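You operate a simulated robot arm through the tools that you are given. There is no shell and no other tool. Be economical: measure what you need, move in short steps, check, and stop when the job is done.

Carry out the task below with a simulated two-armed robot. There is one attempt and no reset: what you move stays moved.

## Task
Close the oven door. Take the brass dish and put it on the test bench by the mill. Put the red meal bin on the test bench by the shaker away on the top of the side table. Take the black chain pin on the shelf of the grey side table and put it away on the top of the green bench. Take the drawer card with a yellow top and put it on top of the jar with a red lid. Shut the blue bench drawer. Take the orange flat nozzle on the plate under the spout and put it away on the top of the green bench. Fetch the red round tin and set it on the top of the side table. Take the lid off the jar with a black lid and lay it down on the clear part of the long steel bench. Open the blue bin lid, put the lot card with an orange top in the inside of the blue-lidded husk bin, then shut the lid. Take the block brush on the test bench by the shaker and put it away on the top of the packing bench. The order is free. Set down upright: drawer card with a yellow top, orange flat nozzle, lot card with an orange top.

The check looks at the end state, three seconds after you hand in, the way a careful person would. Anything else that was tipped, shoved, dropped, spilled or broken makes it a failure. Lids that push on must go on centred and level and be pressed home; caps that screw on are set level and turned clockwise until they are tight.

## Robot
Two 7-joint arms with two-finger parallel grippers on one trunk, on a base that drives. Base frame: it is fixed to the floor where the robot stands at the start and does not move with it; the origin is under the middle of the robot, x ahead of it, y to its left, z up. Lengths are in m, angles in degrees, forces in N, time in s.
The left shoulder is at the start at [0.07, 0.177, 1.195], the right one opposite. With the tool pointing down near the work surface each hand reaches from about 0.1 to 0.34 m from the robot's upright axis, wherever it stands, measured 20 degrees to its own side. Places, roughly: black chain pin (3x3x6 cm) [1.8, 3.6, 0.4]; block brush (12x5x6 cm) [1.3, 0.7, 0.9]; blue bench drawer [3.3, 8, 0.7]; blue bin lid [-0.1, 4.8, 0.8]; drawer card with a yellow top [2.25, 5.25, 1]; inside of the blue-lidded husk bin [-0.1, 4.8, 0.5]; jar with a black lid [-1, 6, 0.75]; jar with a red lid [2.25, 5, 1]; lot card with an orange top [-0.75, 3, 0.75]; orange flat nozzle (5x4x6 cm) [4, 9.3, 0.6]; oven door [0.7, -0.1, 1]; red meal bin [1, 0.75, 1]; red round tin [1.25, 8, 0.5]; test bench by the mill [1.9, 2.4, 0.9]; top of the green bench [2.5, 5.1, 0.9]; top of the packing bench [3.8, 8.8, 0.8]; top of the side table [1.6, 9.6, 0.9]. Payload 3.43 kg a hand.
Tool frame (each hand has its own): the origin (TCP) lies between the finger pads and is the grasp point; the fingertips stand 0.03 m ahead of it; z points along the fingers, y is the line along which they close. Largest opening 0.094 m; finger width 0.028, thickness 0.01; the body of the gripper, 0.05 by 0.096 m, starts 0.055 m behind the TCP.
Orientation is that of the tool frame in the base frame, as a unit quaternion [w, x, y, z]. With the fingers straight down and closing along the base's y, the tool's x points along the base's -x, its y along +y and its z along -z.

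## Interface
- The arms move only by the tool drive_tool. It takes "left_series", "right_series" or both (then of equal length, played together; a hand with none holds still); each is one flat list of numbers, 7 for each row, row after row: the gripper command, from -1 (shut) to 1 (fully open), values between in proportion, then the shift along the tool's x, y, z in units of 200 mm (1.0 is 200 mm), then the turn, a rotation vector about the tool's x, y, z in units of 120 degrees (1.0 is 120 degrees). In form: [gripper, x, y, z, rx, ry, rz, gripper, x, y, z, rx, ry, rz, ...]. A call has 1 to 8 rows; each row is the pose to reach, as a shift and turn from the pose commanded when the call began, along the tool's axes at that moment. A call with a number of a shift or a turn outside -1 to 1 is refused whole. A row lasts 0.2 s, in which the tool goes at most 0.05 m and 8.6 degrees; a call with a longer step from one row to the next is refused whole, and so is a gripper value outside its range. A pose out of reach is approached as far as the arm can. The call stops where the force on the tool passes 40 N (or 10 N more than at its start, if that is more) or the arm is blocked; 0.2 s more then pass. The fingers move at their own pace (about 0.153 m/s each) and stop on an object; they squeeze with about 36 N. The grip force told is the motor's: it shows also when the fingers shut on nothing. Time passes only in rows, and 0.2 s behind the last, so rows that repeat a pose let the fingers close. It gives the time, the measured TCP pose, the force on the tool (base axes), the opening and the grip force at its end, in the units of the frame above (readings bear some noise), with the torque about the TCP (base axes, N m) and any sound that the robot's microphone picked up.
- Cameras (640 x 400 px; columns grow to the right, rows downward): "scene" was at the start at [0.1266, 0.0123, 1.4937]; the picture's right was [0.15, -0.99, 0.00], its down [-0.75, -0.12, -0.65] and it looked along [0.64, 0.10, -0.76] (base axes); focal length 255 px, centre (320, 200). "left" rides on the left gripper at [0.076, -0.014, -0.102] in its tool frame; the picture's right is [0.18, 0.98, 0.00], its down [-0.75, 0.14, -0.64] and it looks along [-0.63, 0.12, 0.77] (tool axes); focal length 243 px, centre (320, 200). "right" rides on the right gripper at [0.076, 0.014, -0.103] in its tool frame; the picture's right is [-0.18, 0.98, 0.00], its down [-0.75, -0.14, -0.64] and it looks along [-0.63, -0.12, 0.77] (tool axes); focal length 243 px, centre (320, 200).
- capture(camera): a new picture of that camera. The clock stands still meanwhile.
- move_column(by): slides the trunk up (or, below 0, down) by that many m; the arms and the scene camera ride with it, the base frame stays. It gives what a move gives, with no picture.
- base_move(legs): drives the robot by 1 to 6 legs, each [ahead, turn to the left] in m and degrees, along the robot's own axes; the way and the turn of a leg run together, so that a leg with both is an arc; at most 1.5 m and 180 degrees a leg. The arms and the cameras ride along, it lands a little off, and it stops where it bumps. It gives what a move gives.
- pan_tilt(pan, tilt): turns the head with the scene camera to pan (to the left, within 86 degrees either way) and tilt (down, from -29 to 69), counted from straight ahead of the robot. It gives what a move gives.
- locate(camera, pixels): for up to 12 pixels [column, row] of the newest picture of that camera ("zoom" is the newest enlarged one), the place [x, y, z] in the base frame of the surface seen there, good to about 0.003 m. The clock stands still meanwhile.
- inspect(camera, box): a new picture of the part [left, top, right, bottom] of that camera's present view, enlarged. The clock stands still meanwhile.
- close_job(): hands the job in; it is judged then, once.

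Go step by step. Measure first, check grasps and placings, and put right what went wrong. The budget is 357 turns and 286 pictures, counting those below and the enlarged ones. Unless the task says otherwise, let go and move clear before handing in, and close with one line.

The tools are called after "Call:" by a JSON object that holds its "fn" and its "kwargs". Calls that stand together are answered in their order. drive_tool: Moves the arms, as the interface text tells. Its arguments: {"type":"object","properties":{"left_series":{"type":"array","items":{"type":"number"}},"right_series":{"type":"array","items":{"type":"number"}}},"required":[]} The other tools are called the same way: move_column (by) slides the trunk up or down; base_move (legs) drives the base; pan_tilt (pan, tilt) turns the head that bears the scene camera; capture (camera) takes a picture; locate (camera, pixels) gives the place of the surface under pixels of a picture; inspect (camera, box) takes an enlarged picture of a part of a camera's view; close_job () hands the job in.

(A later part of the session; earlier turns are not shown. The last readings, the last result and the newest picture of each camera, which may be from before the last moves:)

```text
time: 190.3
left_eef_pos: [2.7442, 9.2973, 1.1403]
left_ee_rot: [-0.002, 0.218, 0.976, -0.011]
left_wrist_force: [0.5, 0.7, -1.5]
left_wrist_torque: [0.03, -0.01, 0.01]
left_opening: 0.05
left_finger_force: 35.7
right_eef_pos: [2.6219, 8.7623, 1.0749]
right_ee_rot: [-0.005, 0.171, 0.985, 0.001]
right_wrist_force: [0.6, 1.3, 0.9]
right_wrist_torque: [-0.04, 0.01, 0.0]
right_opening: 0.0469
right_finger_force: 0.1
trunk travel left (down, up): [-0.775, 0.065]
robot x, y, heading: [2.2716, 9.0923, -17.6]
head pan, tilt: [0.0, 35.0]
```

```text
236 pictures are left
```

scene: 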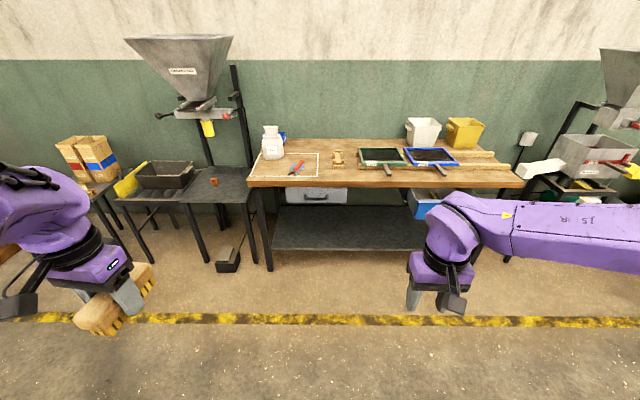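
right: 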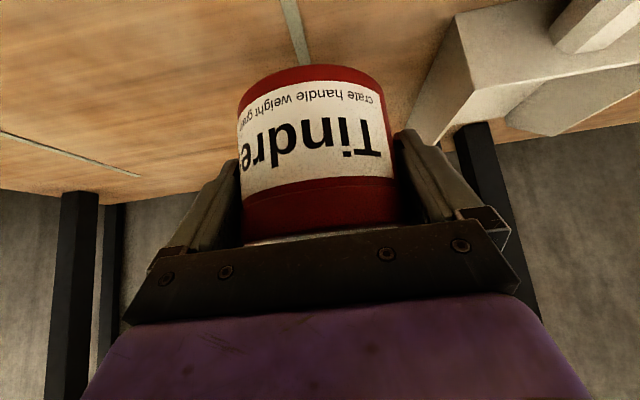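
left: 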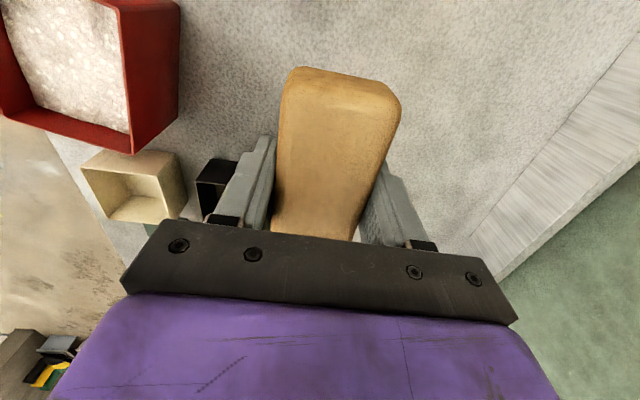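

The drive was cut short in the arc, so I'll check behind me later. The nozzle (orange, (215,182)) and the packing bench are ahead; I measure them.

Call:
{"fn": "locate", "kwargs": {"camera": "scene", "pixels": [[215, 182], [205, 195], [255, 182], [335, 180], [500, 182], [337, 170], [430, 205], [415, 190], [240, 170], [210, 130], [215, 110], [320, 150]]}}

Call:
{"fn": "inspect", "kwargs": {"camera": "scene", "box": [110, 90, 350, 280]}}

Call:
{"fn": "inspect", "kwargs": {"camera": "scene", "box": [300, 110, 540, 260]}}

```text
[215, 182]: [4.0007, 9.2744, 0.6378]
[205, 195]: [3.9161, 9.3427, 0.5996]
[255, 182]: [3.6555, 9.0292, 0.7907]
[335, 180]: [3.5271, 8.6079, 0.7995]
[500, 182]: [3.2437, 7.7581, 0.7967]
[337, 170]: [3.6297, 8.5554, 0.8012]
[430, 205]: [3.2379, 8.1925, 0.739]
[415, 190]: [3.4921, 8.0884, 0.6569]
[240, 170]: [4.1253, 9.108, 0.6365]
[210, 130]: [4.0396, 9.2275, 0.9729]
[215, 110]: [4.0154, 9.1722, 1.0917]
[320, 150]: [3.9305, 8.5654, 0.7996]
```

```text
2.11 times, centred on (230, 185) of scene
```

zoom: 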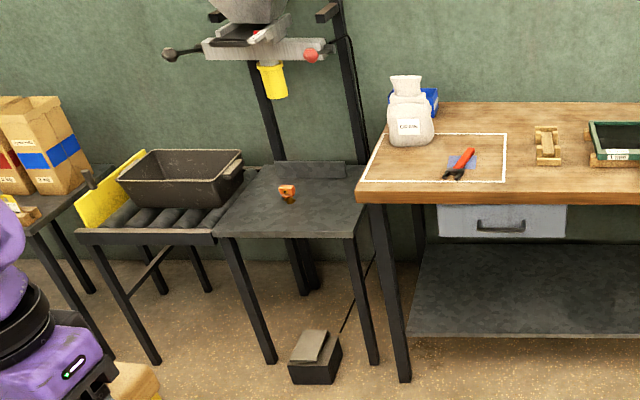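

```text
2.67 times, centred on (420, 185) of scene
```

zoom: 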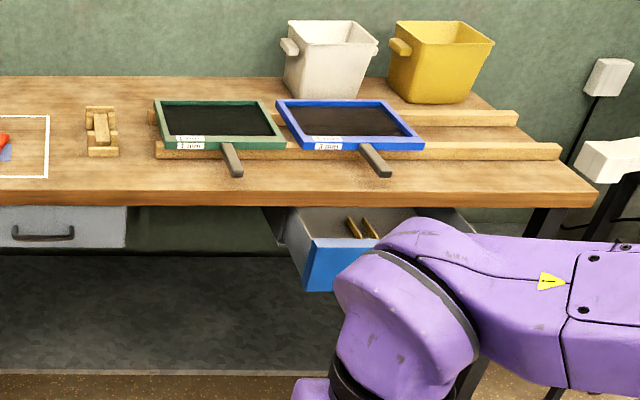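

Packing bench top is z 0.80 with its front edge from (3.66,9.03) to (3.24,7.76); the drawer protrudes near (3.24,8.19). I drive up to the bench.

Call:
{"fn": "base_move", "kwargs": {"legs": [[0, -16.8], [0.88, 0], [0, 16.4]]}}

Call:
{"fn": "pan_tilt", "kwargs": {"pan": 0, "tilt": 50}}

Call:
{"fn": "capture", "kwargs": {"camera": "scene"}}

```text
time: 196.8
left_eef_pos: [3.4703, 8.7957, 1.1414]
left_ee_rot: [-0.002, 0.224, 0.974, -0.01]
left_wrist_force: [0.5, 0.4, -0.5]
left_wrist_torque: [0.03, -0.04, 0.02]
left_opening: 0.0499
left_finger_force: 36.3
right_eef_pos: [3.3405, 8.2622, 1.0736]
right_ee_rot: [-0.004, 0.176, 0.984, 0.002]
right_wrist_force: [-0.4, -0.1, -0.1]
right_wrist_torque: [-0.02, 0.0, 0.04]
right_opening: 0.0473
right_finger_force: 0.0
trunk travel left (down, up): [-0.775, 0.065]
robot x, y, heading: [2.9971, 8.5955, -18.4]
head pan, tilt: [0.0, 35.0]
```

```text
time: 197.6
left_eef_pos: [3.4712, 8.7957, 1.1403]
left_ee_rot: [-0.002, 0.225, 0.974, -0.011]
left_wrist_force: [0.3, -0.6, -1.5]
left_wrist_torque: [-0.01, 0.01, 0.0]
left_opening: 0.0499
left_finger_force: 36.2
right_eef_pos: [3.341, 8.2633, 1.0764]
right_ee_rot: [-0.004, 0.177, 0.984, 0.001]
right_wrist_force: [-1.3, 0.4, -0.2]
right_wrist_torque: [0.03, -0.05, 0.0]
right_opening: 0.0468
right_finger_force: 0.0
trunk travel left (down, up): [-0.775, 0.065]
robot x, y, heading: [2.9938, 8.5937, -18.2]
head pan, tilt: [0.0, 50.0]
```

```text
233 pictures are left
```

scene: 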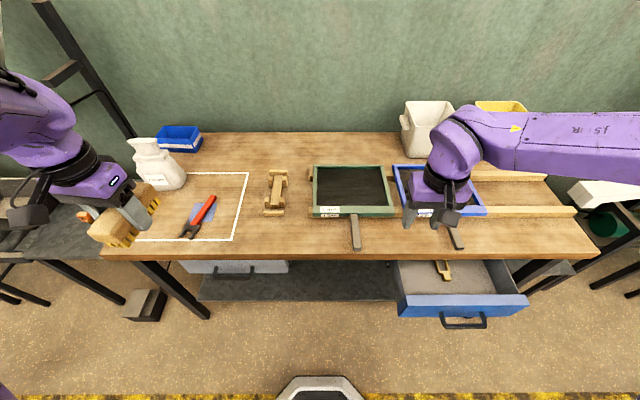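

Call:
{"fn": "locate", "kwargs": {"camera": "scene", "pixels": [[285, 235], [275, 216], [285, 250], [238, 240], [350, 248], [290, 225], [405, 310], [520, 298], [462, 322], [440, 290], [400, 272], [510, 268]]}}

```text
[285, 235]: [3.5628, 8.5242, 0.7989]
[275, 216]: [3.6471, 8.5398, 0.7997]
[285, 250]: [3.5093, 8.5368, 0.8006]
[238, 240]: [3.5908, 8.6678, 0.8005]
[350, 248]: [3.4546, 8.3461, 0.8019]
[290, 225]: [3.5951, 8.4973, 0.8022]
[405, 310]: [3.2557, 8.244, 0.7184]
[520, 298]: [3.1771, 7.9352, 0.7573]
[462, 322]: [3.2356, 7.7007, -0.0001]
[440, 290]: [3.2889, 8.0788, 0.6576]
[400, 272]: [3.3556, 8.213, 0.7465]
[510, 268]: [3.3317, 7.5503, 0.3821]
```

Free strip in front of the small rack near (3.575,8.51). I bring the brush over and turn it parallel to the edge.

Call:
{"fn": "drive_tool", "kwargs": {"left_series": [-1, -0.08, -0.08, 0, 0, 0, 0.065, -1, -0.16, -0.16, 0, 0, 0, 0.13, -1, -0.24, -0.24, 0, 0, 0, 0.195, -1, -0.32, -0.32, 0, 0, 0, 0.26, -1, -0.4, -0.4, 0, 0, 0, 0.325, -1, -0.48, -0.48, 0, 0, 0, 0.39, -1, -0.56, -0.56, 0, 0, 0, 0.455, -1, -0.655, -0.635, 0, 0, 0, 0.52]}}

```text
time: 199.4
left_eef_pos: [3.5338, 8.6239, 1.1436]
left_ee_rot: [0.005, 0.698, 0.716, -0.01]
left_wrist_force: [-0.5, 0.3, -0.8]
left_wrist_torque: [0.07, 0.05, 0.0]
left_opening: 0.0498
left_finger_force: 35.3
right_eef_pos: [3.3416, 8.262, 1.0738]
right_ee_rot: [-0.004, 0.177, 0.984, 0.002]
right_wrist_force: [0.4, 0.5, 0.0]
right_wrist_torque: [0.02, 0.02, -0.02]
right_opening: 0.0471
right_finger_force: 0.1
trunk travel left (down, up): [-0.775, 0.065]
robot x, y, heading: [2.9948, 8.5949, -18.2]
head pan, tilt: [0.0, 50.0]
```

Call:
{"fn": "drive_tool", "kwargs": {"left_series": [-1, -0.15, 0.05, 0, 0, 0, 0.055, -1, -0.3, 0.1, 0, 0, 0, 0.11, -1, -0.45, 0.15, 0, 0, 0, 0.164, -1, -0.575, 0.19, 0.2, 0, 0, 0.164, -1, -0.575, 0.19, 0.4, 0, 0, 0.164, -1, -0.575, 0.19, 0.6, 0, 0, 0.164, -1, -0.575, 0.19, 0.8, 0, 0, 0.164, -1, -0.575, 0.19, 1.0, 0, 0, 0.164]}}

Call:
{"fn": "capture", "kwargs": {"camera": "scene"}}

```text
time: 201.2
left_eef_pos: [3.5739, 8.5043, 0.9429]
left_ee_rot: [0.006, 0.809, 0.587, -0.009]
left_wrist_force: [0.9, -0.1, -0.9]
left_wrist_torque: [0.02, -0.01, -0.04]
left_opening: 0.0498
left_finger_force: 35.7
right_eef_pos: [3.3418, 8.2619, 1.0738]
right_ee_rot: [-0.004, 0.178, 0.984, 0.001]
right_wrist_force: [-0.3, 0.1, 0.0]
right_wrist_torque: [-0.01, -0.01, 0.02]
right_opening: 0.0469
right_finger_force: 0.2
trunk travel left (down, up): [-0.775, 0.065]
robot x, y, heading: [2.9976, 8.5955, -18.3]
head pan, tilt: [0.0, 50.0]
```

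```text
232 pictures are left
```

scene: 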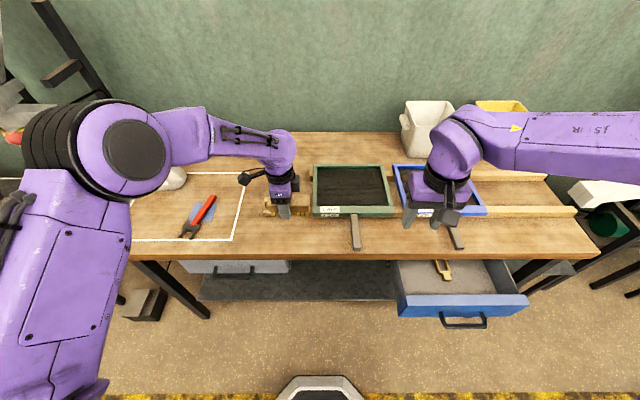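

Position is right. I lower to contact (TCP near 0.833).

Call:
{"fn": "drive_tool", "kwargs": {"left_series": [-1, 0, 0, 0.2, 0, 0, 0, -1, 0, 0, 0.4, 0, 0, 0, -1, 0, 0, 0.48, 0, 0, 0, -1, 0, 0, 0.52, 0, 0, 0, -1, 0, 0, 0.545, 0, 0, 0]}}

Call:
{"fn": "capture", "kwargs": {"camera": "left"}}

```text
time: 202.4
left_eef_pos: [3.5714, 8.5051, 0.8357]
left_ee_rot: [0.007, 0.81, 0.587, -0.008]
left_wrist_force: [-0.7, -0.2, -1.5]
left_wrist_torque: [-0.01, -0.01, 0.03]
left_opening: 0.05
left_finger_force: 35.8
right_eef_pos: [3.3408, 8.2626, 1.0758]
right_ee_rot: [-0.005, 0.178, 0.984, 0.002]
right_wrist_force: [-0.3, -0.4, -0.1]
right_wrist_torque: [-0.01, 0.02, 0.04]
right_opening: 0.0468
right_finger_force: 0.0
trunk travel left (down, up): [-0.775, 0.065]
robot x, y, heading: [2.9954, 8.5958, -18.6]
head pan, tilt: [0.0, 50.0]
```

```text
231 pictures are left
```

left: 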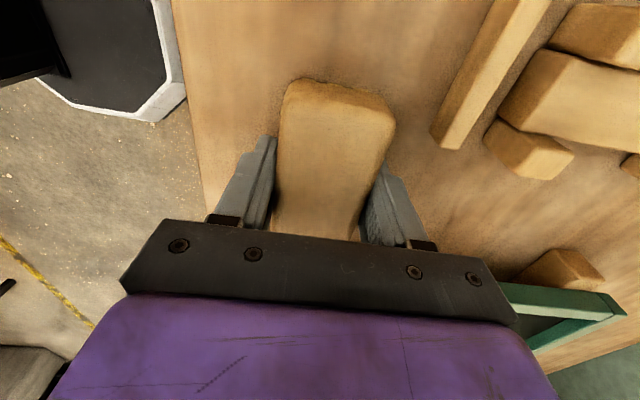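

Call:
{"fn": "drive_tool", "kwargs": {"left_series": [-1, 0, 0, 0.008, 0, 0, 0, -1, 0, 0, 0.016, 0, 0, 0, 0.4, 0, 0, 0.016, 0, 0, 0, 0.5, 0, 0, 0.016, 0, 0, 0, 0.5, 0, 0, -0.15, 0, 0, 0, 0.5, 0, 0, -0.4, 0, 0, 0, 0.5, 0, 0, -0.64, 0, 0, 0, 0.5, 0, 0, -0.88, 0, 0, 0]}}

Call:
{"fn": "capture", "kwargs": {"camera": "left"}}

```text
time: 204.2
left_eef_pos: [3.5694, 8.5107, 1.0149]
left_ee_rot: [0.006, 0.809, 0.587, -0.009]
left_wrist_force: [-0.1, 0.3, 1.2]
left_wrist_torque: [0.02, 0.02, 0.0]
left_opening: 0.0704
left_finger_force: 0.0
right_eef_pos: [3.3398, 8.2628, 1.0757]
right_ee_rot: [-0.003, 0.177, 0.984, 0.002]
right_wrist_force: [-0.2, 0.1, 0.8]
right_wrist_torque: [-0.04, 0.01, 0.04]
right_opening: 0.047
right_finger_force: 0.1
trunk travel left (down, up): [-0.775, 0.065]
robot x, y, heading: [2.9955, 8.5948, -18.1]
head pan, tilt: [0.0, 50.0]
```

```text
230 pictures are left
```

left: 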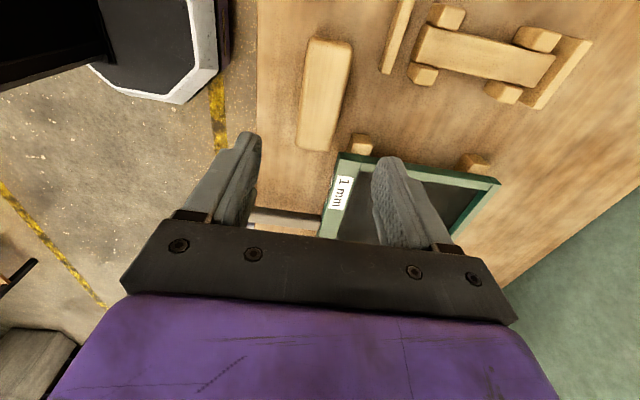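

The brush lies flat on the packing bench. I bring the left hand up and back while turning it to neutral.

Call:
{"fn": "drive_tool", "kwargs": {"left_series": [0, 0.0, -0.05, -0.2, 0, 0, -0.065, 0, 0.0, -0.15, -0.4, 0, 0, -0.13, 0, 0.05, -0.3, -0.55, 0, 0, -0.195, 0, 0.15, -0.45, -0.6, 0, 0, -0.26, 0, 0.25, -0.6, -0.6, 0, 0, -0.325, 0, 0.35, -0.7, -0.6, 0, 0, -0.39, 0, 0.45, -0.8, -0.6, 0, 0, -0.455, 0, 0.5, -0.9, -0.6, 0, 0, -0.52]}}

Call:
{"fn": "base_move", "kwargs": {"legs": [[-0.4, 0]]}}

Call:
{"fn": "capture", "kwargs": {"camera": "scene"}}

```text
time: 206.0
left_eef_pos: [3.4316, 8.6628, 1.1288]
left_ee_rot: [0.001, 0.389, 0.921, -0.012]
left_wrist_force: [0.6, 0.5, 0.3]
left_wrist_torque: [-0.01, 0.0, 0.02]
left_opening: 0.047
left_finger_force: 0.1
right_eef_pos: [3.3414, 8.2629, 1.0755]
right_ee_rot: [-0.004, 0.177, 0.984, 0.001]
right_wrist_force: [-0.3, -0.3, 0.0]
right_wrist_torque: [-0.02, 0.01, 0.01]
right_opening: 0.047
right_finger_force: 0.1
trunk travel left (down, up): [-0.775, 0.065]
robot x, y, heading: [2.9982, 8.5962, -18.4]
head pan, tilt: [0.0, 50.0]
```

```text
time: 208.4
left_eef_pos: [3.0607, 8.783, 1.1291]
left_ee_rot: [0.0, 0.387, 0.922, -0.01]
left_wrist_force: [0.1, 0.8, 0.7]
left_wrist_torque: [-0.05, 0.02, -0.02]
left_opening: 0.047
left_finger_force: 0.0
right_eef_pos: [2.9703, 8.386, 1.0759]
right_ee_rot: [-0.004, 0.175, 0.985, 0.001]
right_wrist_force: [0.5, -0.7, 0.5]
right_wrist_torque: [-0.01, 0.0, -0.03]
right_opening: 0.0468
right_finger_force: 0.1
trunk travel left (down, up): [-0.775, 0.065]
robot x, y, heading: [2.6256, 8.719, -18.3]
head pan, tilt: [0.0, 50.0]
```

```text
229 pictures are left
```

scene: 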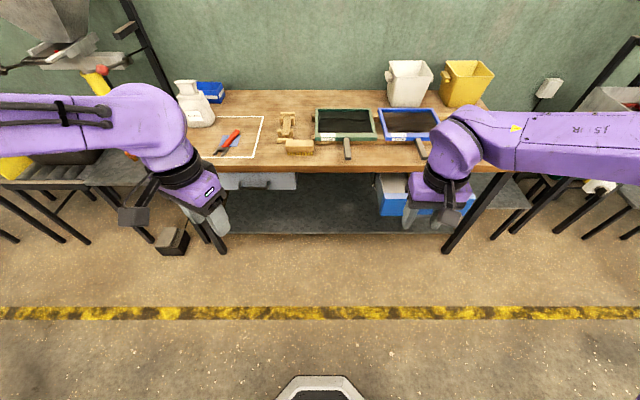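

Call:
{"fn": "base_move", "kwargs": {"legs": [[0, -59], [0.306, 0], [0, 59]]}}

Call:
{"fn": "drive_tool", "kwargs": {"right_series": [-1, -0.05, 0, 0, 0, -0.07, 0, -1, -0.1, 0, 0, 0, -0.14, 0, -1, -0.15, 0, 0, 0, -0.21, 0, -1, -0.2, 0, 0, 0, -0.28, 0, -1, -0.25, 0, 0, 0, -0.35, 0, -1, -0.3, 0, 0, 0, -0.42, 0, -1, -0.35, 0, 0, 0, -0.49, 0, -1, -0.4, 0, 0, 0, -0.56, 0]}}

Call:
{"fn": "move_column", "kwargs": {"by": -0.35}}

Call:
{"fn": "capture", "kwargs": {"camera": "scene"}}

```text
time: 215.7
left_eef_pos: [3.1278, 8.4651, 1.1293]
left_ee_rot: [0.0, 0.405, 0.914, -0.011]
left_wrist_force: [0.3, 0.2, -0.4]
left_wrist_torque: [0.01, -0.02, -0.01]
left_opening: 0.0469
left_finger_force: 0.1
right_eef_pos: [3.0222, 8.0704, 1.0762]
right_ee_rot: [-0.004, 0.194, 0.981, 0.002]
right_wrist_force: [-0.8, 0.1, 0.7]
right_wrist_torque: [0.03, -0.02, 0.03]
right_opening: 0.0471
right_finger_force: 0.0
trunk travel left (down, up): [-0.775, 0.065]
robot x, y, heading: [2.6885, 8.4172, -20.1]
head pan, tilt: [0.0, 50.0]
```

```text
time: 217.5
left_eef_pos: [3.1286, 8.466, 1.129]
left_ee_rot: [0.0, 0.404, 0.915, -0.012]
left_wrist_force: [0.6, -0.9, -0.1]
left_wrist_torque: [-0.01, 0.02, -0.02]
left_opening: 0.0473
left_finger_force: 0.0
right_eef_pos: [3.097, 8.0406, 1.0749]
right_ee_rot: [0.539, 0.163, 0.819, -0.107]
right_wrist_force: [0.5, -0.4, 0.1]
right_wrist_torque: [0.01, -0.03, 0.02]
right_opening: 0.0001
right_finger_force: 32.7
trunk travel left (down, up): [-0.775, 0.065]
robot x, y, heading: [2.689, 8.4152, -20.2]
head pan, tilt: [0.0, 50.0]
```

```text
time: 220.9
left_eef_pos: [3.1283, 8.465, 0.7783]
left_ee_rot: [0.0, 0.404, 0.915, -0.01]
left_wrist_force: [0.1, -0.8, -1.5]
left_wrist_torque: [-0.02, 0.02, -0.02]
left_opening: 0.047
left_finger_force: 0.1
right_eef_pos: [3.0962, 8.0405, 0.7246]
right_ee_rot: [0.539, 0.163, 0.819, -0.106]
right_wrist_force: [0.0, -0.4, 0.0]
right_wrist_torque: [0.05, 0.04, 0.06]
right_opening: 0.0
right_finger_force: 33.0
trunk travel left (down, up): [-0.425, 0.415]
robot x, y, heading: [2.6881, 8.4186, -20.1]
head pan, tilt: [0.0, 50.0]
```

```text
228 pictures are left
```

scene: 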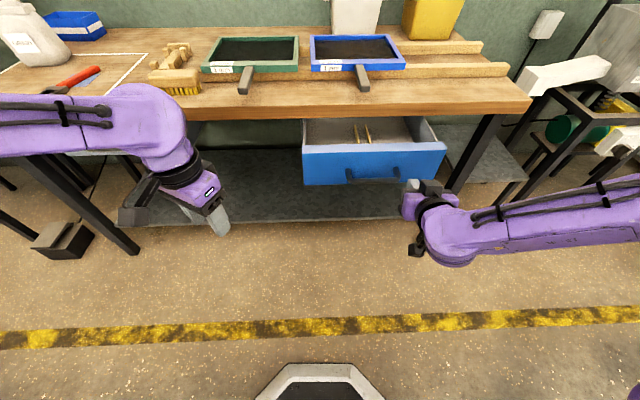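

Call:
{"fn": "locate", "kwargs": {"camera": "scene", "pixels": [[305, 160], [440, 155], [375, 155], [330, 175], [350, 176], [375, 181], [310, 110], [310, 180], [420, 165]]}}

```text
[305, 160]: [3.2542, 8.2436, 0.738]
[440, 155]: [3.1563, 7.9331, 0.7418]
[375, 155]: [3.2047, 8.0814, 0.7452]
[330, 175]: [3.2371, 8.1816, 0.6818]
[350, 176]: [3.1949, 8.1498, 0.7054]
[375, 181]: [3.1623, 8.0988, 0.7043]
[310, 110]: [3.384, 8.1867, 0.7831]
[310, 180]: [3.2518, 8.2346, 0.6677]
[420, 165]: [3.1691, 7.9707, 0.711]
```

The drawer front face runs from (3.254,8.244) to (3.156,7.933), with the handle around (3.165,8.09,0.705). I shift in front of the handle and push along its normal.

Call:
{"fn": "drive_tool", "kwargs": {"right_series": [-1, 0.028, 0.17, -0.063, 0, 0, 0, -1, 0.056, 0.337, -0.127, 0, 0, 0, -1, -0.023, 0.354, 0.056, 0, 0, 0, -1, -0.101, 0.371, 0.239, 0, 0, 0, -1, -0.18, 0.389, 0.421, 0, 0, 0, -1, -0.258, 0.406, 0.604, 0, 0, 0, -1, -0.337, 0.423, 0.787, 0, 0, 0]}}

Call:
{"fn": "capture", "kwargs": {"camera": "scene"}}

```text
time: 222.5
left_eef_pos: [3.1264, 8.467, 0.7788]
left_ee_rot: [0.001, 0.405, 0.914, -0.011]
left_wrist_force: [0.3, -1.0, -0.5]
left_wrist_torque: [0.03, 0.01, 0.0]
left_opening: 0.0467
left_finger_force: 0.1
right_eef_pos: [3.2757, 8.0539, 0.724]
right_ee_rot: [0.539, 0.163, 0.82, -0.106]
right_wrist_force: [-16.6, 5.7, 9.2]
right_wrist_torque: [0.15, 0.14, 0.15]
right_opening: 0.0
right_finger_force: 33.3
trunk travel left (down, up): [-0.425, 0.415]
robot x, y, heading: [2.6872, 8.4157, -20.5]
head pan, tilt: [0.0, 50.0]
stopped in row 7 (right hand): the force on the tool passed its limit (the readings are from after the stop); the commanded pose is now the measured one
```

```text
227 pictures are left
```

scene: 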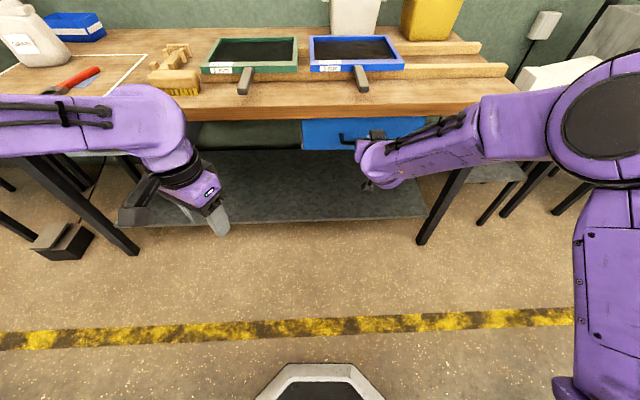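

The push ended at a stop. I withdraw and check the drawer.

Call:
{"fn": "drive_tool", "kwargs": {"right_series": [-1, 0.079, -0.017, -0.183, 0, 0, 0, -1, 0.157, -0.034, -0.366, 0, 0, 0, -1, 0.236, -0.052, -0.549, 0, 0, 0, -1, 0.314, -0.069, -0.731, 0, 0, 0]}}

Call:
{"fn": "inspect", "kwargs": {"camera": "scene", "box": [140, 60, 540, 220]}}

Call:
{"fn": "locate", "kwargs": {"camera": "scene", "pixels": [[310, 112], [305, 135], [330, 140], [420, 125], [230, 130]]}}

```text
time: 223.5
left_eef_pos: [3.1286, 8.4658, 0.7785]
left_ee_rot: [0.001, 0.405, 0.914, -0.01]
left_wrist_force: [-0.2, -0.5, -0.2]
left_wrist_torque: [-0.02, -0.03, -0.03]
left_opening: 0.0471
left_finger_force: 0.1
right_eef_pos: [3.1267, 8.1011, 0.7241]
right_ee_rot: [0.537, 0.163, 0.821, -0.106]
right_wrist_force: [-0.7, 0.3, -0.2]
right_wrist_torque: [-0.02, 0.03, 0.01]
right_opening: 0.0
right_finger_force: 32.5
trunk travel left (down, up): [-0.425, 0.415]
robot x, y, heading: [2.6891, 8.417, -20.3]
head pan, tilt: [0.0, 50.0]
```

```text
1.60 times, centred on (340, 140) of scene
```

zoom: 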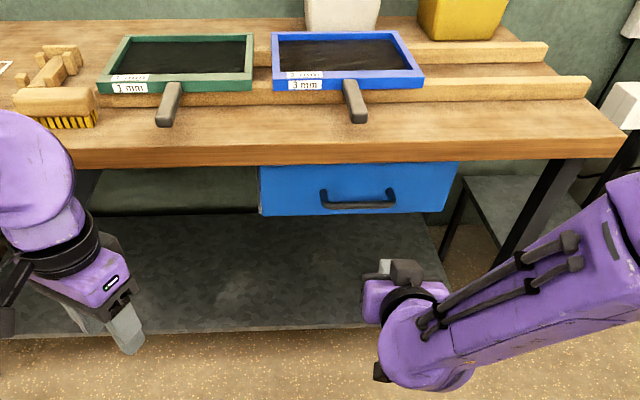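

```text
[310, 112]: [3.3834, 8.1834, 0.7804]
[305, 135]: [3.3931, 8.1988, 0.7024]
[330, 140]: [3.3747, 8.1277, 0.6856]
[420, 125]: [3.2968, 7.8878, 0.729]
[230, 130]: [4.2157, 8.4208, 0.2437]
```

The drawer front now sits flush under the bench edge. I raise the trunk, straighten the right tool and square the left tool, then go to the spout plate.

Call:
{"fn": "move_column", "kwargs": {"by": 0.35}}

Call:
{"fn": "drive_tool", "kwargs": {"left_series": [1, 0, 0, 0, 0, 0, -0.06, 1, 0, 0, 0, 0, 0, -0.12, 1, 0, 0, 0, 0, 0, -0.18, 1, 0, 0, 0, 0, 0, -0.233, 1, 0, 0, 0, 0, 0, -0.233, 1, 0, 0, 0, 0, 0, -0.233, 1, 0, 0, 0, 0, 0, -0.233, 1, 0, 0, 0, 0, 0, -0.233], "right_series": [0, 0, 0, 0, 0, 0.07, 0, 0, 0, 0, 0, 0, 0.14, 0, 0, 0, 0, 0, 0, 0.21, 0, 0, 0, 0, 0, 0, 0.28, 0, 0, 0, 0, 0, 0, 0.35, 0, 0, 0, 0, 0, 0, 0.42, 0, 0, 0, 0, 0, 0, 0.49, 0, 0, 0, 0, 0, 0, 0.555, 0]}}

Call:
{"fn": "base_move", "kwargs": {"legs": [[-0.2, 0], [0, 70], [0.95, 0], [0, -68]]}}

Call:
{"fn": "capture", "kwargs": {"camera": "scene"}}

```text
time: 227.0
left_eef_pos: [3.1279, 8.4646, 1.1285]
left_ee_rot: [-0.001, 0.406, 0.914, -0.011]
left_wrist_force: [-0.1, 0.2, -0.3]
left_wrist_torque: [-0.02, 0.0, -0.05]
left_opening: 0.0469
left_finger_force: 0.0
right_eef_pos: [3.1284, 8.1007, 1.0735]
right_ee_rot: [0.536, 0.163, 0.821, -0.106]
right_wrist_force: [0.2, 0.3, 0.2]
right_wrist_torque: [-0.02, 0.01, 0.01]
right_opening: 0.0
right_finger_force: 32.8
trunk travel left (down, up): [-0.775, 0.065]
robot x, y, heading: [2.6903, 8.4179, -20.5]
head pan, tilt: [0.0, 50.0]
```

```text
time: 228.8
left_eef_pos: [3.1295, 8.4639, 1.1279]
left_ee_rot: [-0.004, 0.172, 0.985, -0.01]
left_wrist_force: [-0.4, -0.4, -0.4]
left_wrist_torque: [-0.01, 0.01, 0.0]
left_opening: 0.094
left_finger_force: 0.0
right_eef_pos: [3.1263, 8.0993, 1.073]
right_ee_rot: [-0.003, 0.195, 0.981, 0.001]
right_wrist_force: [0.0, -1.0, -0.3]
right_wrist_torque: [0.01, 0.02, 0.0]
right_opening: 0.047
right_finger_force: 0.0
trunk travel left (down, up): [-0.775, 0.065]
robot x, y, heading: [2.6902, 8.4148, -20.6]
head pan, tilt: [0.0, 50.0]
```

```text
time: 240.8
left_eef_pos: [3.5646, 9.28, 1.1279]
left_ee_rot: [-0.004, 0.147, 0.989, -0.011]
left_wrist_force: [-0.9, -0.2, 0.1]
left_wrist_torque: [0.01, 0.01, -0.01]
left_opening: 0.094
left_finger_force: 0.1
right_eef_pos: [3.5806, 8.9153, 1.0736]
right_ee_rot: [-0.003, 0.169, 0.986, 0.001]
right_wrist_force: [-0.6, -0.7, 0.6]
right_wrist_torque: [-0.01, 0.02, -0.03]
right_opening: 0.047
right_finger_force: 0.1
trunk travel left (down, up): [-0.775, 0.065]
robot x, y, heading: [3.1256, 9.2089, -17.4]
head pan, tilt: [0.0, 50.0]
```

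```text
225 pictures are left
```

scene: 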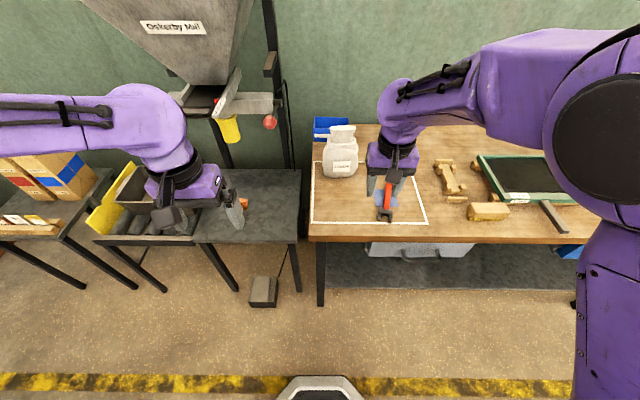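

Call:
{"fn": "inspect", "kwargs": {"camera": "scene", "box": [180, 80, 320, 260]}}

Call:
{"fn": "locate", "kwargs": {"camera": "scene", "pixels": [[420, 240], [415, 250], [244, 203], [232, 130], [230, 145], [270, 122], [195, 105], [245, 240], [215, 238], [300, 172], [215, 72], [240, 215]]}}

```text
2.22 times, centred on (250, 170) of scene
```

zoom: 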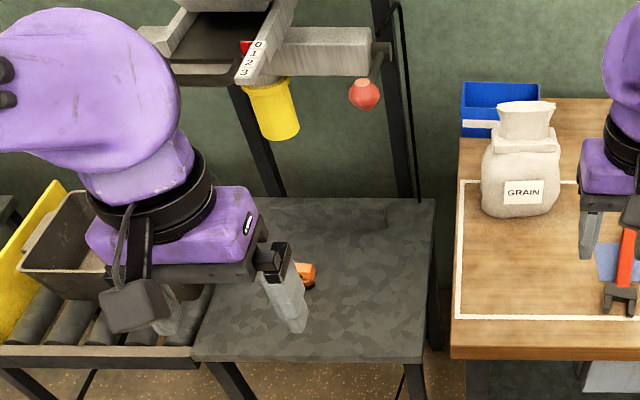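

```text
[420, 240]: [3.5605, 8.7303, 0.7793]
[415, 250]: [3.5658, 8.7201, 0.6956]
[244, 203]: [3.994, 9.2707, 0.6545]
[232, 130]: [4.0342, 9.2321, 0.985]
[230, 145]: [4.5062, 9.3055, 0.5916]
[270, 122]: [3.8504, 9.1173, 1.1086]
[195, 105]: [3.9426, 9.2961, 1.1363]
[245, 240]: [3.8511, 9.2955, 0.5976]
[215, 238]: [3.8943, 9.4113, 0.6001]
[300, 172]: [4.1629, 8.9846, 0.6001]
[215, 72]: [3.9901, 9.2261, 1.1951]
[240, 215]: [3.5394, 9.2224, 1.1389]
```

Nozzle at (3.994,9.271) on the plate at z 0.60, with the spout overhead above 0.93. I shift left and a bit nearer, then tilt the left tool forward.

Call:
{"fn": "base_move", "kwargs": {"legs": [[0, 53], [0.15, 0], [0, -53]]}}

Call:
{"fn": "drive_tool", "kwargs": {"left_series": [1, 0, 0, 0, 0, -0.07, 0, 1, 0, 0, 0, 0, -0.14, 0, 1, 0, 0, 0.1, 0, -0.21, 0, 1, 0, 0, 0.2, 0, -0.28, 0, 1, 0, 0, 0.3, 0, -0.35, 0, 1, 0, 0, 0.4, 0, -0.42, 0, 1, 0, 0, 0.5, 0, -0.46, 0]}}

Call:
{"fn": "capture", "kwargs": {"camera": "left"}}

Call:
{"fn": "capture", "kwargs": {"camera": "scene"}}

```text
time: 246.9
left_eef_pos: [3.6878, 9.363, 1.1276]
left_ee_rot: [-0.004, 0.151, 0.988, -0.012]
left_wrist_force: [0.4, -0.3, 0.2]
left_wrist_torque: [0.01, 0.02, -0.02]
left_opening: 0.094
left_finger_force: 0.1
right_eef_pos: [3.701, 8.9967, 1.0735]
right_ee_rot: [-0.003, 0.174, 0.985, 0.001]
right_wrist_force: [-0.4, 0.1, 0.7]
right_wrist_torque: [0.0, -0.01, -0.04]
right_opening: 0.0473
right_finger_force: 0.1
trunk travel left (down, up): [-0.775, 0.065]
robot x, y, heading: [3.2517, 9.2913, -17.7]
head pan, tilt: [0.0, 50.0]
```

```text
time: 248.5
left_eef_pos: [3.7396, 9.3192, 1.0042]
left_ee_rot: [0.454, 0.128, 0.878, -0.08]
left_wrist_force: [-0.3, 1.1, 0.7]
left_wrist_torque: [-0.02, 0.0, 0.0]
left_opening: 0.094
left_finger_force: 0.2
left hand out of reach, approached as far as the arm can: row 4, 5, 6, 7
right_eef_pos: [3.702, 8.9978, 1.0737]
right_ee_rot: [-0.002, 0.174, 0.985, 0.0]
right_wrist_force: [-0.2, 0.3, 0.4]
right_wrist_torque: [-0.01, 0.03, -0.01]
right_opening: 0.047
right_finger_force: 0.0
trunk travel left (down, up): [-0.775, 0.065]
robot x, y, heading: [3.2524, 9.2944, -17.9]
head pan, tilt: [0.0, 50.0]
```

```text
223 pictures are left
```

left: 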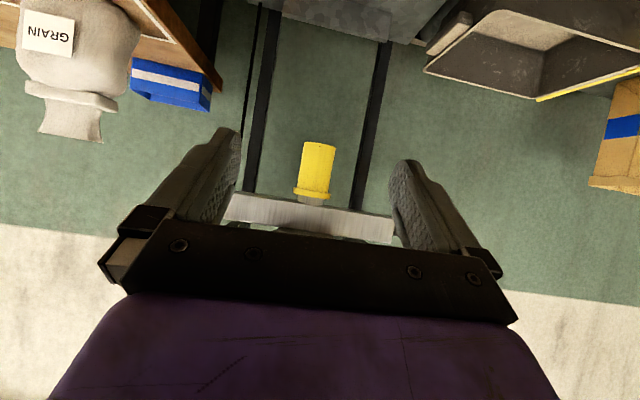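

```text
222 pictures are left
```

scene: 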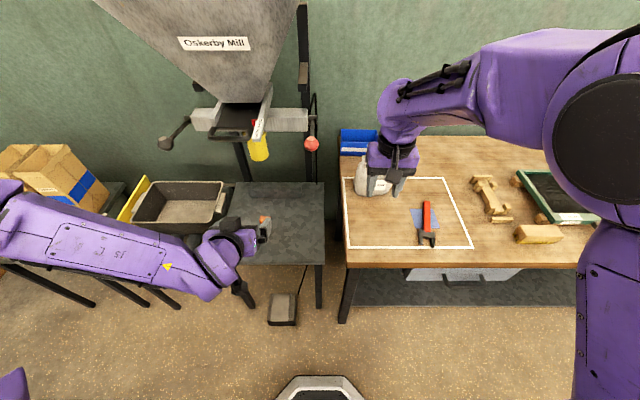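

Call:
{"fn": "drive_tool", "kwargs": {"left_series": [1, 0.164, 0.005, 0.115, 0, 0, 0, 1, 0.327, 0.01, 0.23, 0, 0, 0, 1, 0.49, 0.014, 0.345, 0, 0, 0, 1, 0.654, 0.019, 0.46, 0, 0, 0, 1, 0.818, 0.024, 0.575, 0, 0, 0]}}

Call:
{"fn": "capture", "kwargs": {"camera": "left"}}

```text
time: 249.7
left_eef_pos: [3.7415, 9.3198, 0.8085]
left_ee_rot: [0.456, 0.128, 0.877, -0.079]
left_wrist_force: [0.2, -0.4, -0.1]
left_wrist_torque: [-0.02, -0.04, -0.02]
left_opening: 0.0938
left_finger_force: 0.1
right_eef_pos: [3.703, 8.9971, 1.073]
right_ee_rot: [-0.003, 0.174, 0.985, 0.0]
right_wrist_force: [-0.8, 0.2, 1.0]
right_wrist_torque: [0.03, 0.03, -0.04]
right_opening: 0.0469
right_finger_force: 0.1
trunk travel left (down, up): [-0.775, 0.065]
robot x, y, heading: [3.2512, 9.2926, -17.9]
head pan, tilt: [0.0, 50.0]
```

```text
221 pictures are left
```

left: 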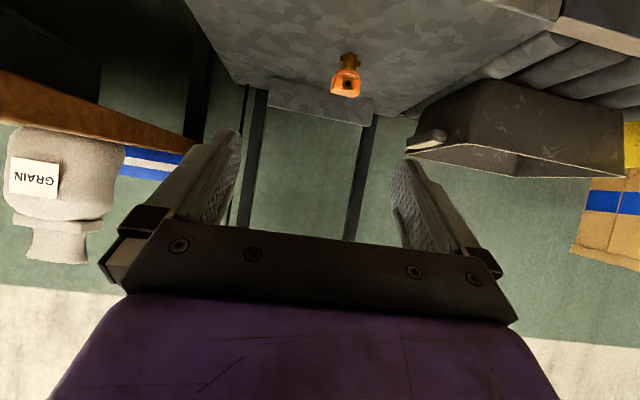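

Call:
{"fn": "inspect", "kwargs": {"camera": "left", "box": [300, 30, 400, 110]}}

Call:
{"fn": "locate", "kwargs": {"camera": "left", "pixels": [[345, 90], [333, 85], [358, 90], [345, 75], [347, 60], [340, 60], [355, 62]]}}

```text
5.00 times, centred on (350, 70) of left
```

zoom: 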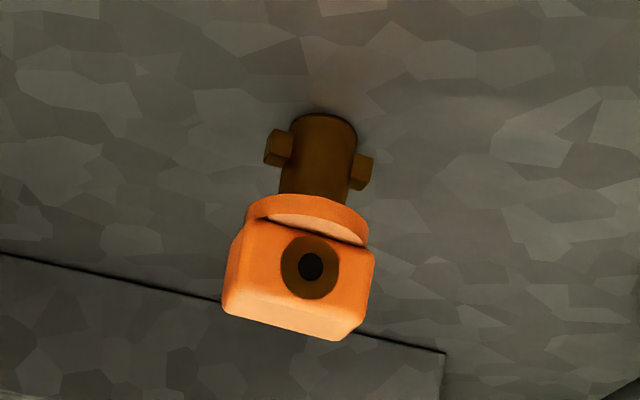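

```text
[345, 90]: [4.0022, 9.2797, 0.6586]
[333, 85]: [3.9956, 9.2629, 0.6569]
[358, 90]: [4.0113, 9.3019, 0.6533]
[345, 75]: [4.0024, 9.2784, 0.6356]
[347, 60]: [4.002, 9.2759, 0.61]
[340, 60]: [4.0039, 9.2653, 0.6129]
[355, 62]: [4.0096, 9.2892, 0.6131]
```

The nozzle stands on its stem; its block top is about 4.2 cm wide at (4.017,9.278), z 0.636–0.66. I approach along the tool axis.

Call:
{"fn": "drive_tool", "kwargs": {"left_series": [1, -0.03, 0.05, 0.19, 0, 0, 0, 1, -0.06, 0.1, 0.38, 0, 0, 0, 1, -0.09, 0.15, 0.57, 0, 0, 0, 1, -0.12, 0.2, 0.76, 0, 0, 0, 1, -0.14, 0.23, 0.95, 0, 0, 0]}}

Call:
{"fn": "capture", "kwargs": {"camera": "left"}}

```text
time: 250.9
left_eef_pos: [3.912, 9.2987, 0.7243]
left_ee_rot: [0.454, 0.127, 0.879, -0.072]
left_wrist_force: [0.1, 0.8, -1.3]
left_wrist_torque: [0.02, -0.04, 0.0]
left_opening: 0.0941
left_finger_force: 0.0
left hand out of reach, approached as far as the arm can: row 4, 5
right_eef_pos: [3.7016, 8.998, 1.0728]
right_ee_rot: [-0.003, 0.174, 0.985, 0.001]
right_wrist_force: [0.1, -0.1, -0.3]
right_wrist_torque: [0.01, 0.0, -0.03]
right_opening: 0.0471
right_finger_force: 0.0
trunk travel left (down, up): [-0.775, 0.065]
robot x, y, heading: [3.255, 9.2924, -17.8]
head pan, tilt: [0.0, 50.0]
```

```text
219 pictures are left
```

left: 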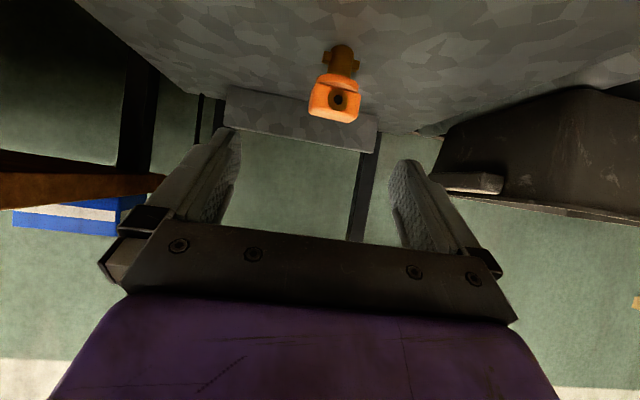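

Call:
{"fn": "base_move", "kwargs": {"legs": [[0.09, 0]]}}

Call:
{"fn": "locate", "kwargs": {"camera": "left", "pixels": [[334, 108], [310, 105], [356, 118], [340, 80]]}}

Call:
{"fn": "capture", "kwargs": {"camera": "left"}}

```text
time: 252.0
left_eef_pos: [3.9922, 9.2743, 0.7275]
left_ee_rot: [0.457, 0.125, 0.878, -0.072]
left_wrist_force: [-0.6, -0.4, 0.9]
left_wrist_torque: [0.02, 0.01, 0.0]
left_opening: 0.0939
left_finger_force: 0.0
right_eef_pos: [3.7805, 8.9726, 1.0762]
right_ee_rot: [0.002, 0.173, 0.985, 0.001]
right_wrist_force: [0.2, 0.8, 0.4]
right_wrist_torque: [0.0, -0.04, 0.02]
right_opening: 0.0471
right_finger_force: 0.2
trunk travel left (down, up): [-0.775, 0.065]
robot x, y, heading: [3.3313, 9.2647, -17.9]
head pan, tilt: [0.0, 50.0]
```

```text
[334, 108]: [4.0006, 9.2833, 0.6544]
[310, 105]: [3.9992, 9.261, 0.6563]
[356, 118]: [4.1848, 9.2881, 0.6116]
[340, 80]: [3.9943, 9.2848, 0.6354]
```

```text
218 pictures are left
```

left: 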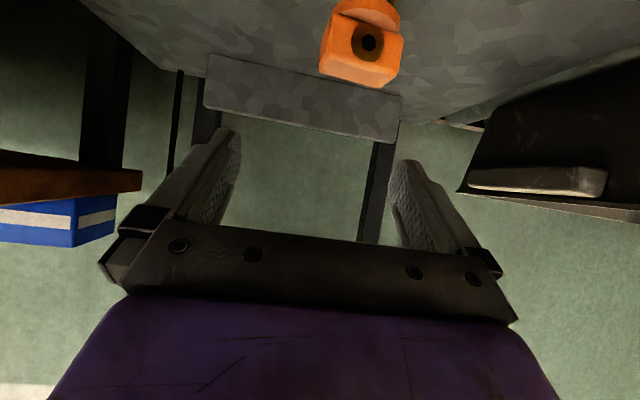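

Call:
{"fn": "locate", "kwargs": {"camera": "left", "pixels": [[322, 60], [402, 45], [392, 82], [355, 75], [368, 42], [325, 30], [370, 15]]}}

```text
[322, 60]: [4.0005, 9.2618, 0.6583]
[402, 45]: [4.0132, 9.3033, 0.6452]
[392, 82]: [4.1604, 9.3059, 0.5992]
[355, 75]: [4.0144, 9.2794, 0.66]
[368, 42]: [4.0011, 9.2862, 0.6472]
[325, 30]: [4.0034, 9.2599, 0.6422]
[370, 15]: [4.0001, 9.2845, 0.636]
```

Call:
{"fn": "drive_tool", "kwargs": {"left_series": [1, 0.08, 0.069, 0, 0, 0, 0, 1, 0.16, 0.069, 0.1, 0, 0, 0, 1, 0.252, 0.069, 0.2, 0, 0, 0, 1, 0.252, 0.069, 0.332, 0, 0, 0, -1, 0.252, 0.069, 0.332, 0, 0, 0, -1, 0.252, 0.069, 0.332, 0, 0, 0, -1, 0.252, 0.069, 0.332, 0, 0, 0]}}

Call:
{"fn": "capture", "kwargs": {"camera": "left"}}

```text
time: 253.6
left_eef_pos: [4.0259, 9.2645, 0.6436]
left_ee_rot: [0.456, 0.124, 0.879, -0.067]
left_wrist_force: [1.6, 1.1, 10.1]
left_wrist_torque: [-0.05, 0.03, 0.0]
left_opening: 0.0474
left_finger_force: 36.0
left hand out of reach, approached as far as the arm can: row 1, 2, 3, 4, 5, 6, 7
right_eef_pos: [3.7837, 8.9716, 1.0738]
right_ee_rot: [-0.002, 0.173, 0.985, 0.001]
right_wrist_force: [0.0, 0.6, 0.5]
right_wrist_torque: [-0.02, 0.02, 0.03]
right_opening: 0.0468
right_finger_force: 0.0
trunk travel left (down, up): [-0.775, 0.065]
robot x, y, heading: [3.3368, 9.264, -17.6]
head pan, tilt: [0.0, 50.0]
```

```text
217 pictures are left
```

left: 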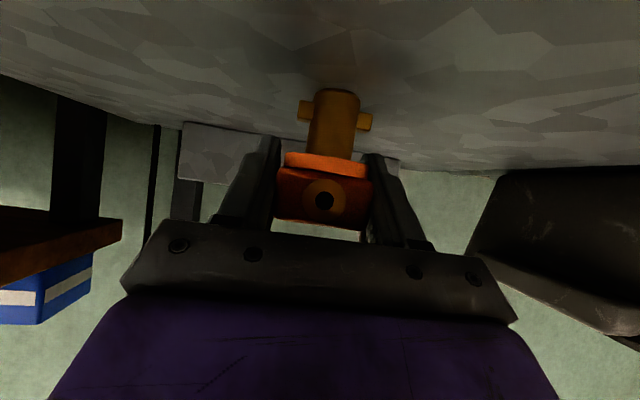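

The nozzle block is gripped (0.047). I lift with the trunk, then back out with the base.

Call:
{"fn": "move_column", "kwargs": {"by": 0.06}}

Call:
{"fn": "capture", "kwargs": {"camera": "left"}}

```text
time: 254.6
left_eef_pos: [4.026, 9.2651, 0.7019]
left_ee_rot: [0.453, 0.124, 0.88, -0.066]
left_wrist_force: [0.1, 0.5, -1.3]
left_wrist_torque: [-0.01, -0.01, 0.0]
left_opening: 0.0476
left_finger_force: 36.4
right_eef_pos: [3.7854, 8.9719, 1.1323]
right_ee_rot: [-0.003, 0.173, 0.985, 0.0]
right_wrist_force: [1.1, 0.3, -0.2]
right_wrist_torque: [-0.03, 0.02, 0.03]
right_opening: 0.047
right_finger_force: 0.0
trunk travel left (down, up): [-0.835, 0.005]
robot x, y, heading: [3.3324, 9.2649, -17.8]
head pan, tilt: [0.0, 50.0]
```

```text
216 pictures are left
```

left: 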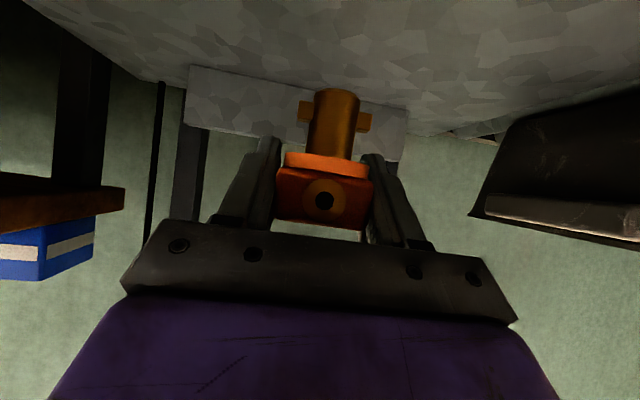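

The nozzle is held upright. I back out, pull it in and up, then turn down the aisle and check the side table on the way.

Call:
{"fn": "base_move", "kwargs": {"legs": [[-0.45, 0]]}}

Call:
{"fn": "drive_tool", "kwargs": {"left_series": [-1, -0.02, 0, -0.06, 0, 0, 0, -1, -0.05, 0, -0.18, 0, 0, 0, -1, -0.12, 0, -0.36, 0, 0, 0, -1, -0.2, 0, -0.54, 0, 0, 0, -1, -0.26, 0, -0.74, 0, 0, 0, -1, -0.31, 0, -0.95, 0, 0, 0]}}

Call:
{"fn": "base_move", "kwargs": {"legs": [[0, -86]]}}

Call:
{"fn": "pan_tilt", "kwargs": {"pan": -80, "tilt": 30}}

Call:
{"fn": "capture", "kwargs": {"camera": "scene"}}

```text
time: 257.4
left_eef_pos: [3.5935, 9.4079, 0.6999]
left_ee_rot: [0.454, 0.121, 0.88, -0.065]
left_wrist_force: [0.1, -0.2, -1.3]
left_wrist_torque: [0.03, 0.0, -0.03]
left_opening: 0.0476
left_finger_force: 35.9
right_eef_pos: [3.3559, 9.1113, 1.133]
right_ee_rot: [-0.003, 0.169, 0.986, 0.001]
right_wrist_force: [-0.4, -0.4, 0.3]
right_wrist_torque: [0.01, 0.02, -0.01]
right_opening: 0.047
right_finger_force: 0.0
trunk travel left (down, up): [-0.835, 0.005]
robot x, y, heading: [2.9046, 9.4015, -17.6]
head pan, tilt: [0.0, 50.0]
```

```text
time: 258.8
left_eef_pos: [3.4765, 9.4414, 0.8641]
left_ee_rot: [0.456, 0.122, 0.879, -0.066]
left_wrist_force: [0.1, 0.0, -0.3]
left_wrist_torque: [0.01, -0.03, 0.02]
left_opening: 0.0474
left_finger_force: 36.3
right_eef_pos: [3.3534, 9.1128, 1.1329]
right_ee_rot: [-0.002, 0.169, 0.986, 0.0]
right_wrist_force: [0.0, 0.6, 0.3]
right_wrist_torque: [-0.03, -0.02, -0.02]
right_opening: 0.0471
right_finger_force: 0.0
trunk travel left (down, up): [-0.835, 0.005]
robot x, y, heading: [2.9026, 9.4035, -17.5]
head pan, tilt: [0.0, 50.0]
```

```text
time: 262.9
left_eef_pos: [2.9657, 8.8301, 0.8625]
left_ee_rot: [0.283, 0.695, 0.554, -0.36]
left_wrist_force: [0.2, -0.2, -0.9]
left_wrist_torque: [-0.01, 0.0, 0.0]
left_opening: 0.0476
left_finger_force: 36.1
right_eef_pos: [2.6319, 8.9385, 1.133]
right_ee_rot: [-0.001, 0.803, 0.596, 0.002]
right_wrist_force: [-0.2, 0.5, 0.6]
right_wrist_torque: [0.02, -0.02, -0.05]
right_opening: 0.047
right_finger_force: 0.0
trunk travel left (down, up): [-0.835, 0.005]
robot x, y, heading: [2.9046, 9.403, -104.6]
head pan, tilt: [0.0, 50.0]
```

```text
time: 264.4
left_eef_pos: [2.9657, 8.8312, 0.8612]
left_ee_rot: [0.284, 0.695, 0.554, -0.36]
left_wrist_force: [0.0, 0.0, -0.5]
left_wrist_torque: [-0.02, 0.02, -0.02]
left_opening: 0.0476
left_finger_force: 35.7
right_eef_pos: [2.6311, 8.9389, 1.1329]
right_ee_rot: [-0.001, 0.803, 0.596, 0.002]
right_wrist_force: [0.3, -0.9, 0.0]
right_wrist_torque: [0.0, 0.0, -0.01]
right_opening: 0.0467
right_finger_force: 0.1
trunk travel left (down, up): [-0.835, 0.005]
robot x, y, heading: [2.9012, 9.4043, -104.9]
head pan, tilt: [-80.0, 30.0]
```

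```text
215 pictures are left
```

scene: 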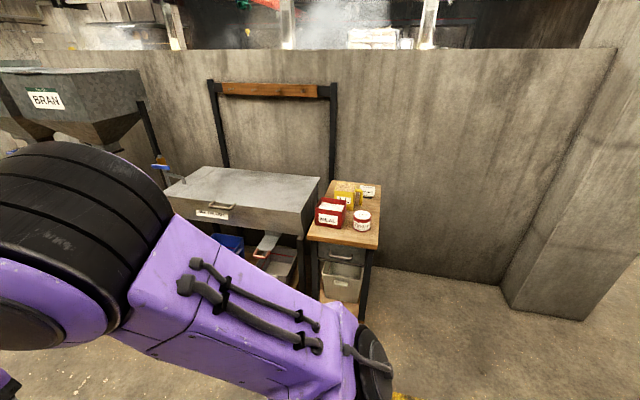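

Call:
{"fn": "inspect", "kwargs": {"camera": "scene", "box": [160, 150, 420, 310]}}

Call:
{"fn": "base_move", "kwargs": {"legs": [[1.5, 0], [1.5, 0], [0.7, 0], [0, 15]]}}

Call:
{"fn": "pan_tilt", "kwargs": {"pan": 40, "tilt": 35}}

Call:
{"fn": "capture", "kwargs": {"camera": "scene"}}

```text
2.46 times, centred on (290, 230) of scene
```

zoom: 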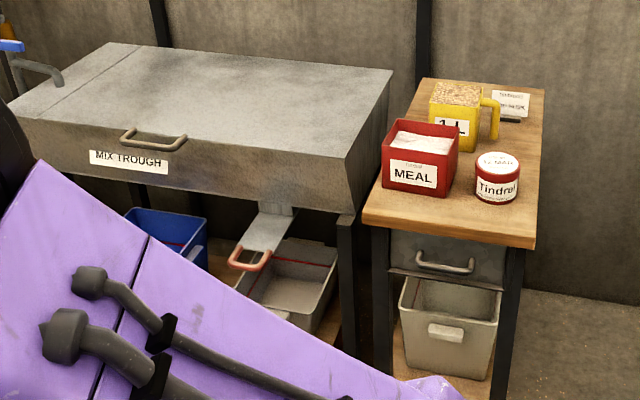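

```text
time: 283.1
left_eef_pos: [2.1009, 5.2904, 0.8624]
left_ee_rot: [0.314, 0.636, 0.621, -0.333]
left_wrist_force: [-0.1, 0.4, -1.3]
left_wrist_torque: [-0.07, 0.03, 0.01]
left_opening: 0.0476
left_finger_force: 36.0
right_eef_pos: [1.7601, 5.3271, 1.1343]
right_ee_rot: [-0.002, 0.736, 0.677, 0.003]
right_wrist_force: [0.0, 0.6, -0.2]
right_wrist_torque: [0.02, 0.04, 0.0]
right_opening: 0.047
right_finger_force: 0.1
trunk travel left (down, up): [-0.835, 0.005]
robot x, y, heading: [1.9282, 5.8407, -92.8]
head pan, tilt: [-80.0, 30.0]
stopped in leg 4: the force on the tool passed its limit (the readings are from after the stop); the commanded pose is now the measured one
```

```text
time: 285.1
left_eef_pos: [2.1017, 5.2905, 0.8635]
left_ee_rot: [0.316, 0.635, 0.62, -0.334]
left_wrist_force: [-0.3, -0.2, -0.7]
left_wrist_torque: [-0.01, -0.01, -0.02]
left_opening: 0.0479
left_finger_force: 36.1
right_eef_pos: [1.7585, 5.3269, 1.1336]
right_ee_rot: [-0.002, 0.736, 0.677, 0.002]
right_wrist_force: [0.2, -0.1, -0.4]
right_wrist_torque: [-0.01, 0.0, 0.04]
right_opening: 0.047
right_finger_force: 0.0
trunk travel left (down, up): [-0.835, 0.005]
robot x, y, heading: [1.9302, 5.8411, -92.8]
head pan, tilt: [40.0, 35.0]
```

```text
213 pictures are left
```

scene: 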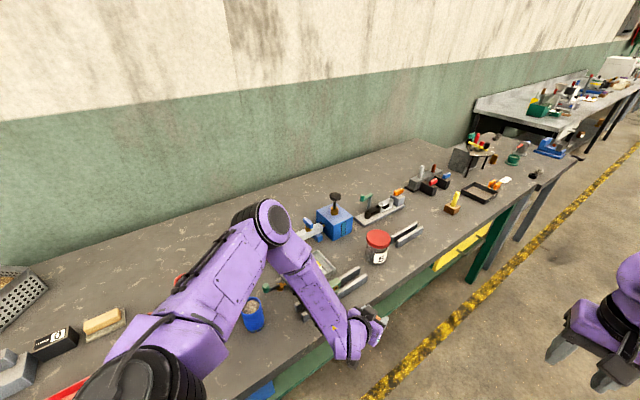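

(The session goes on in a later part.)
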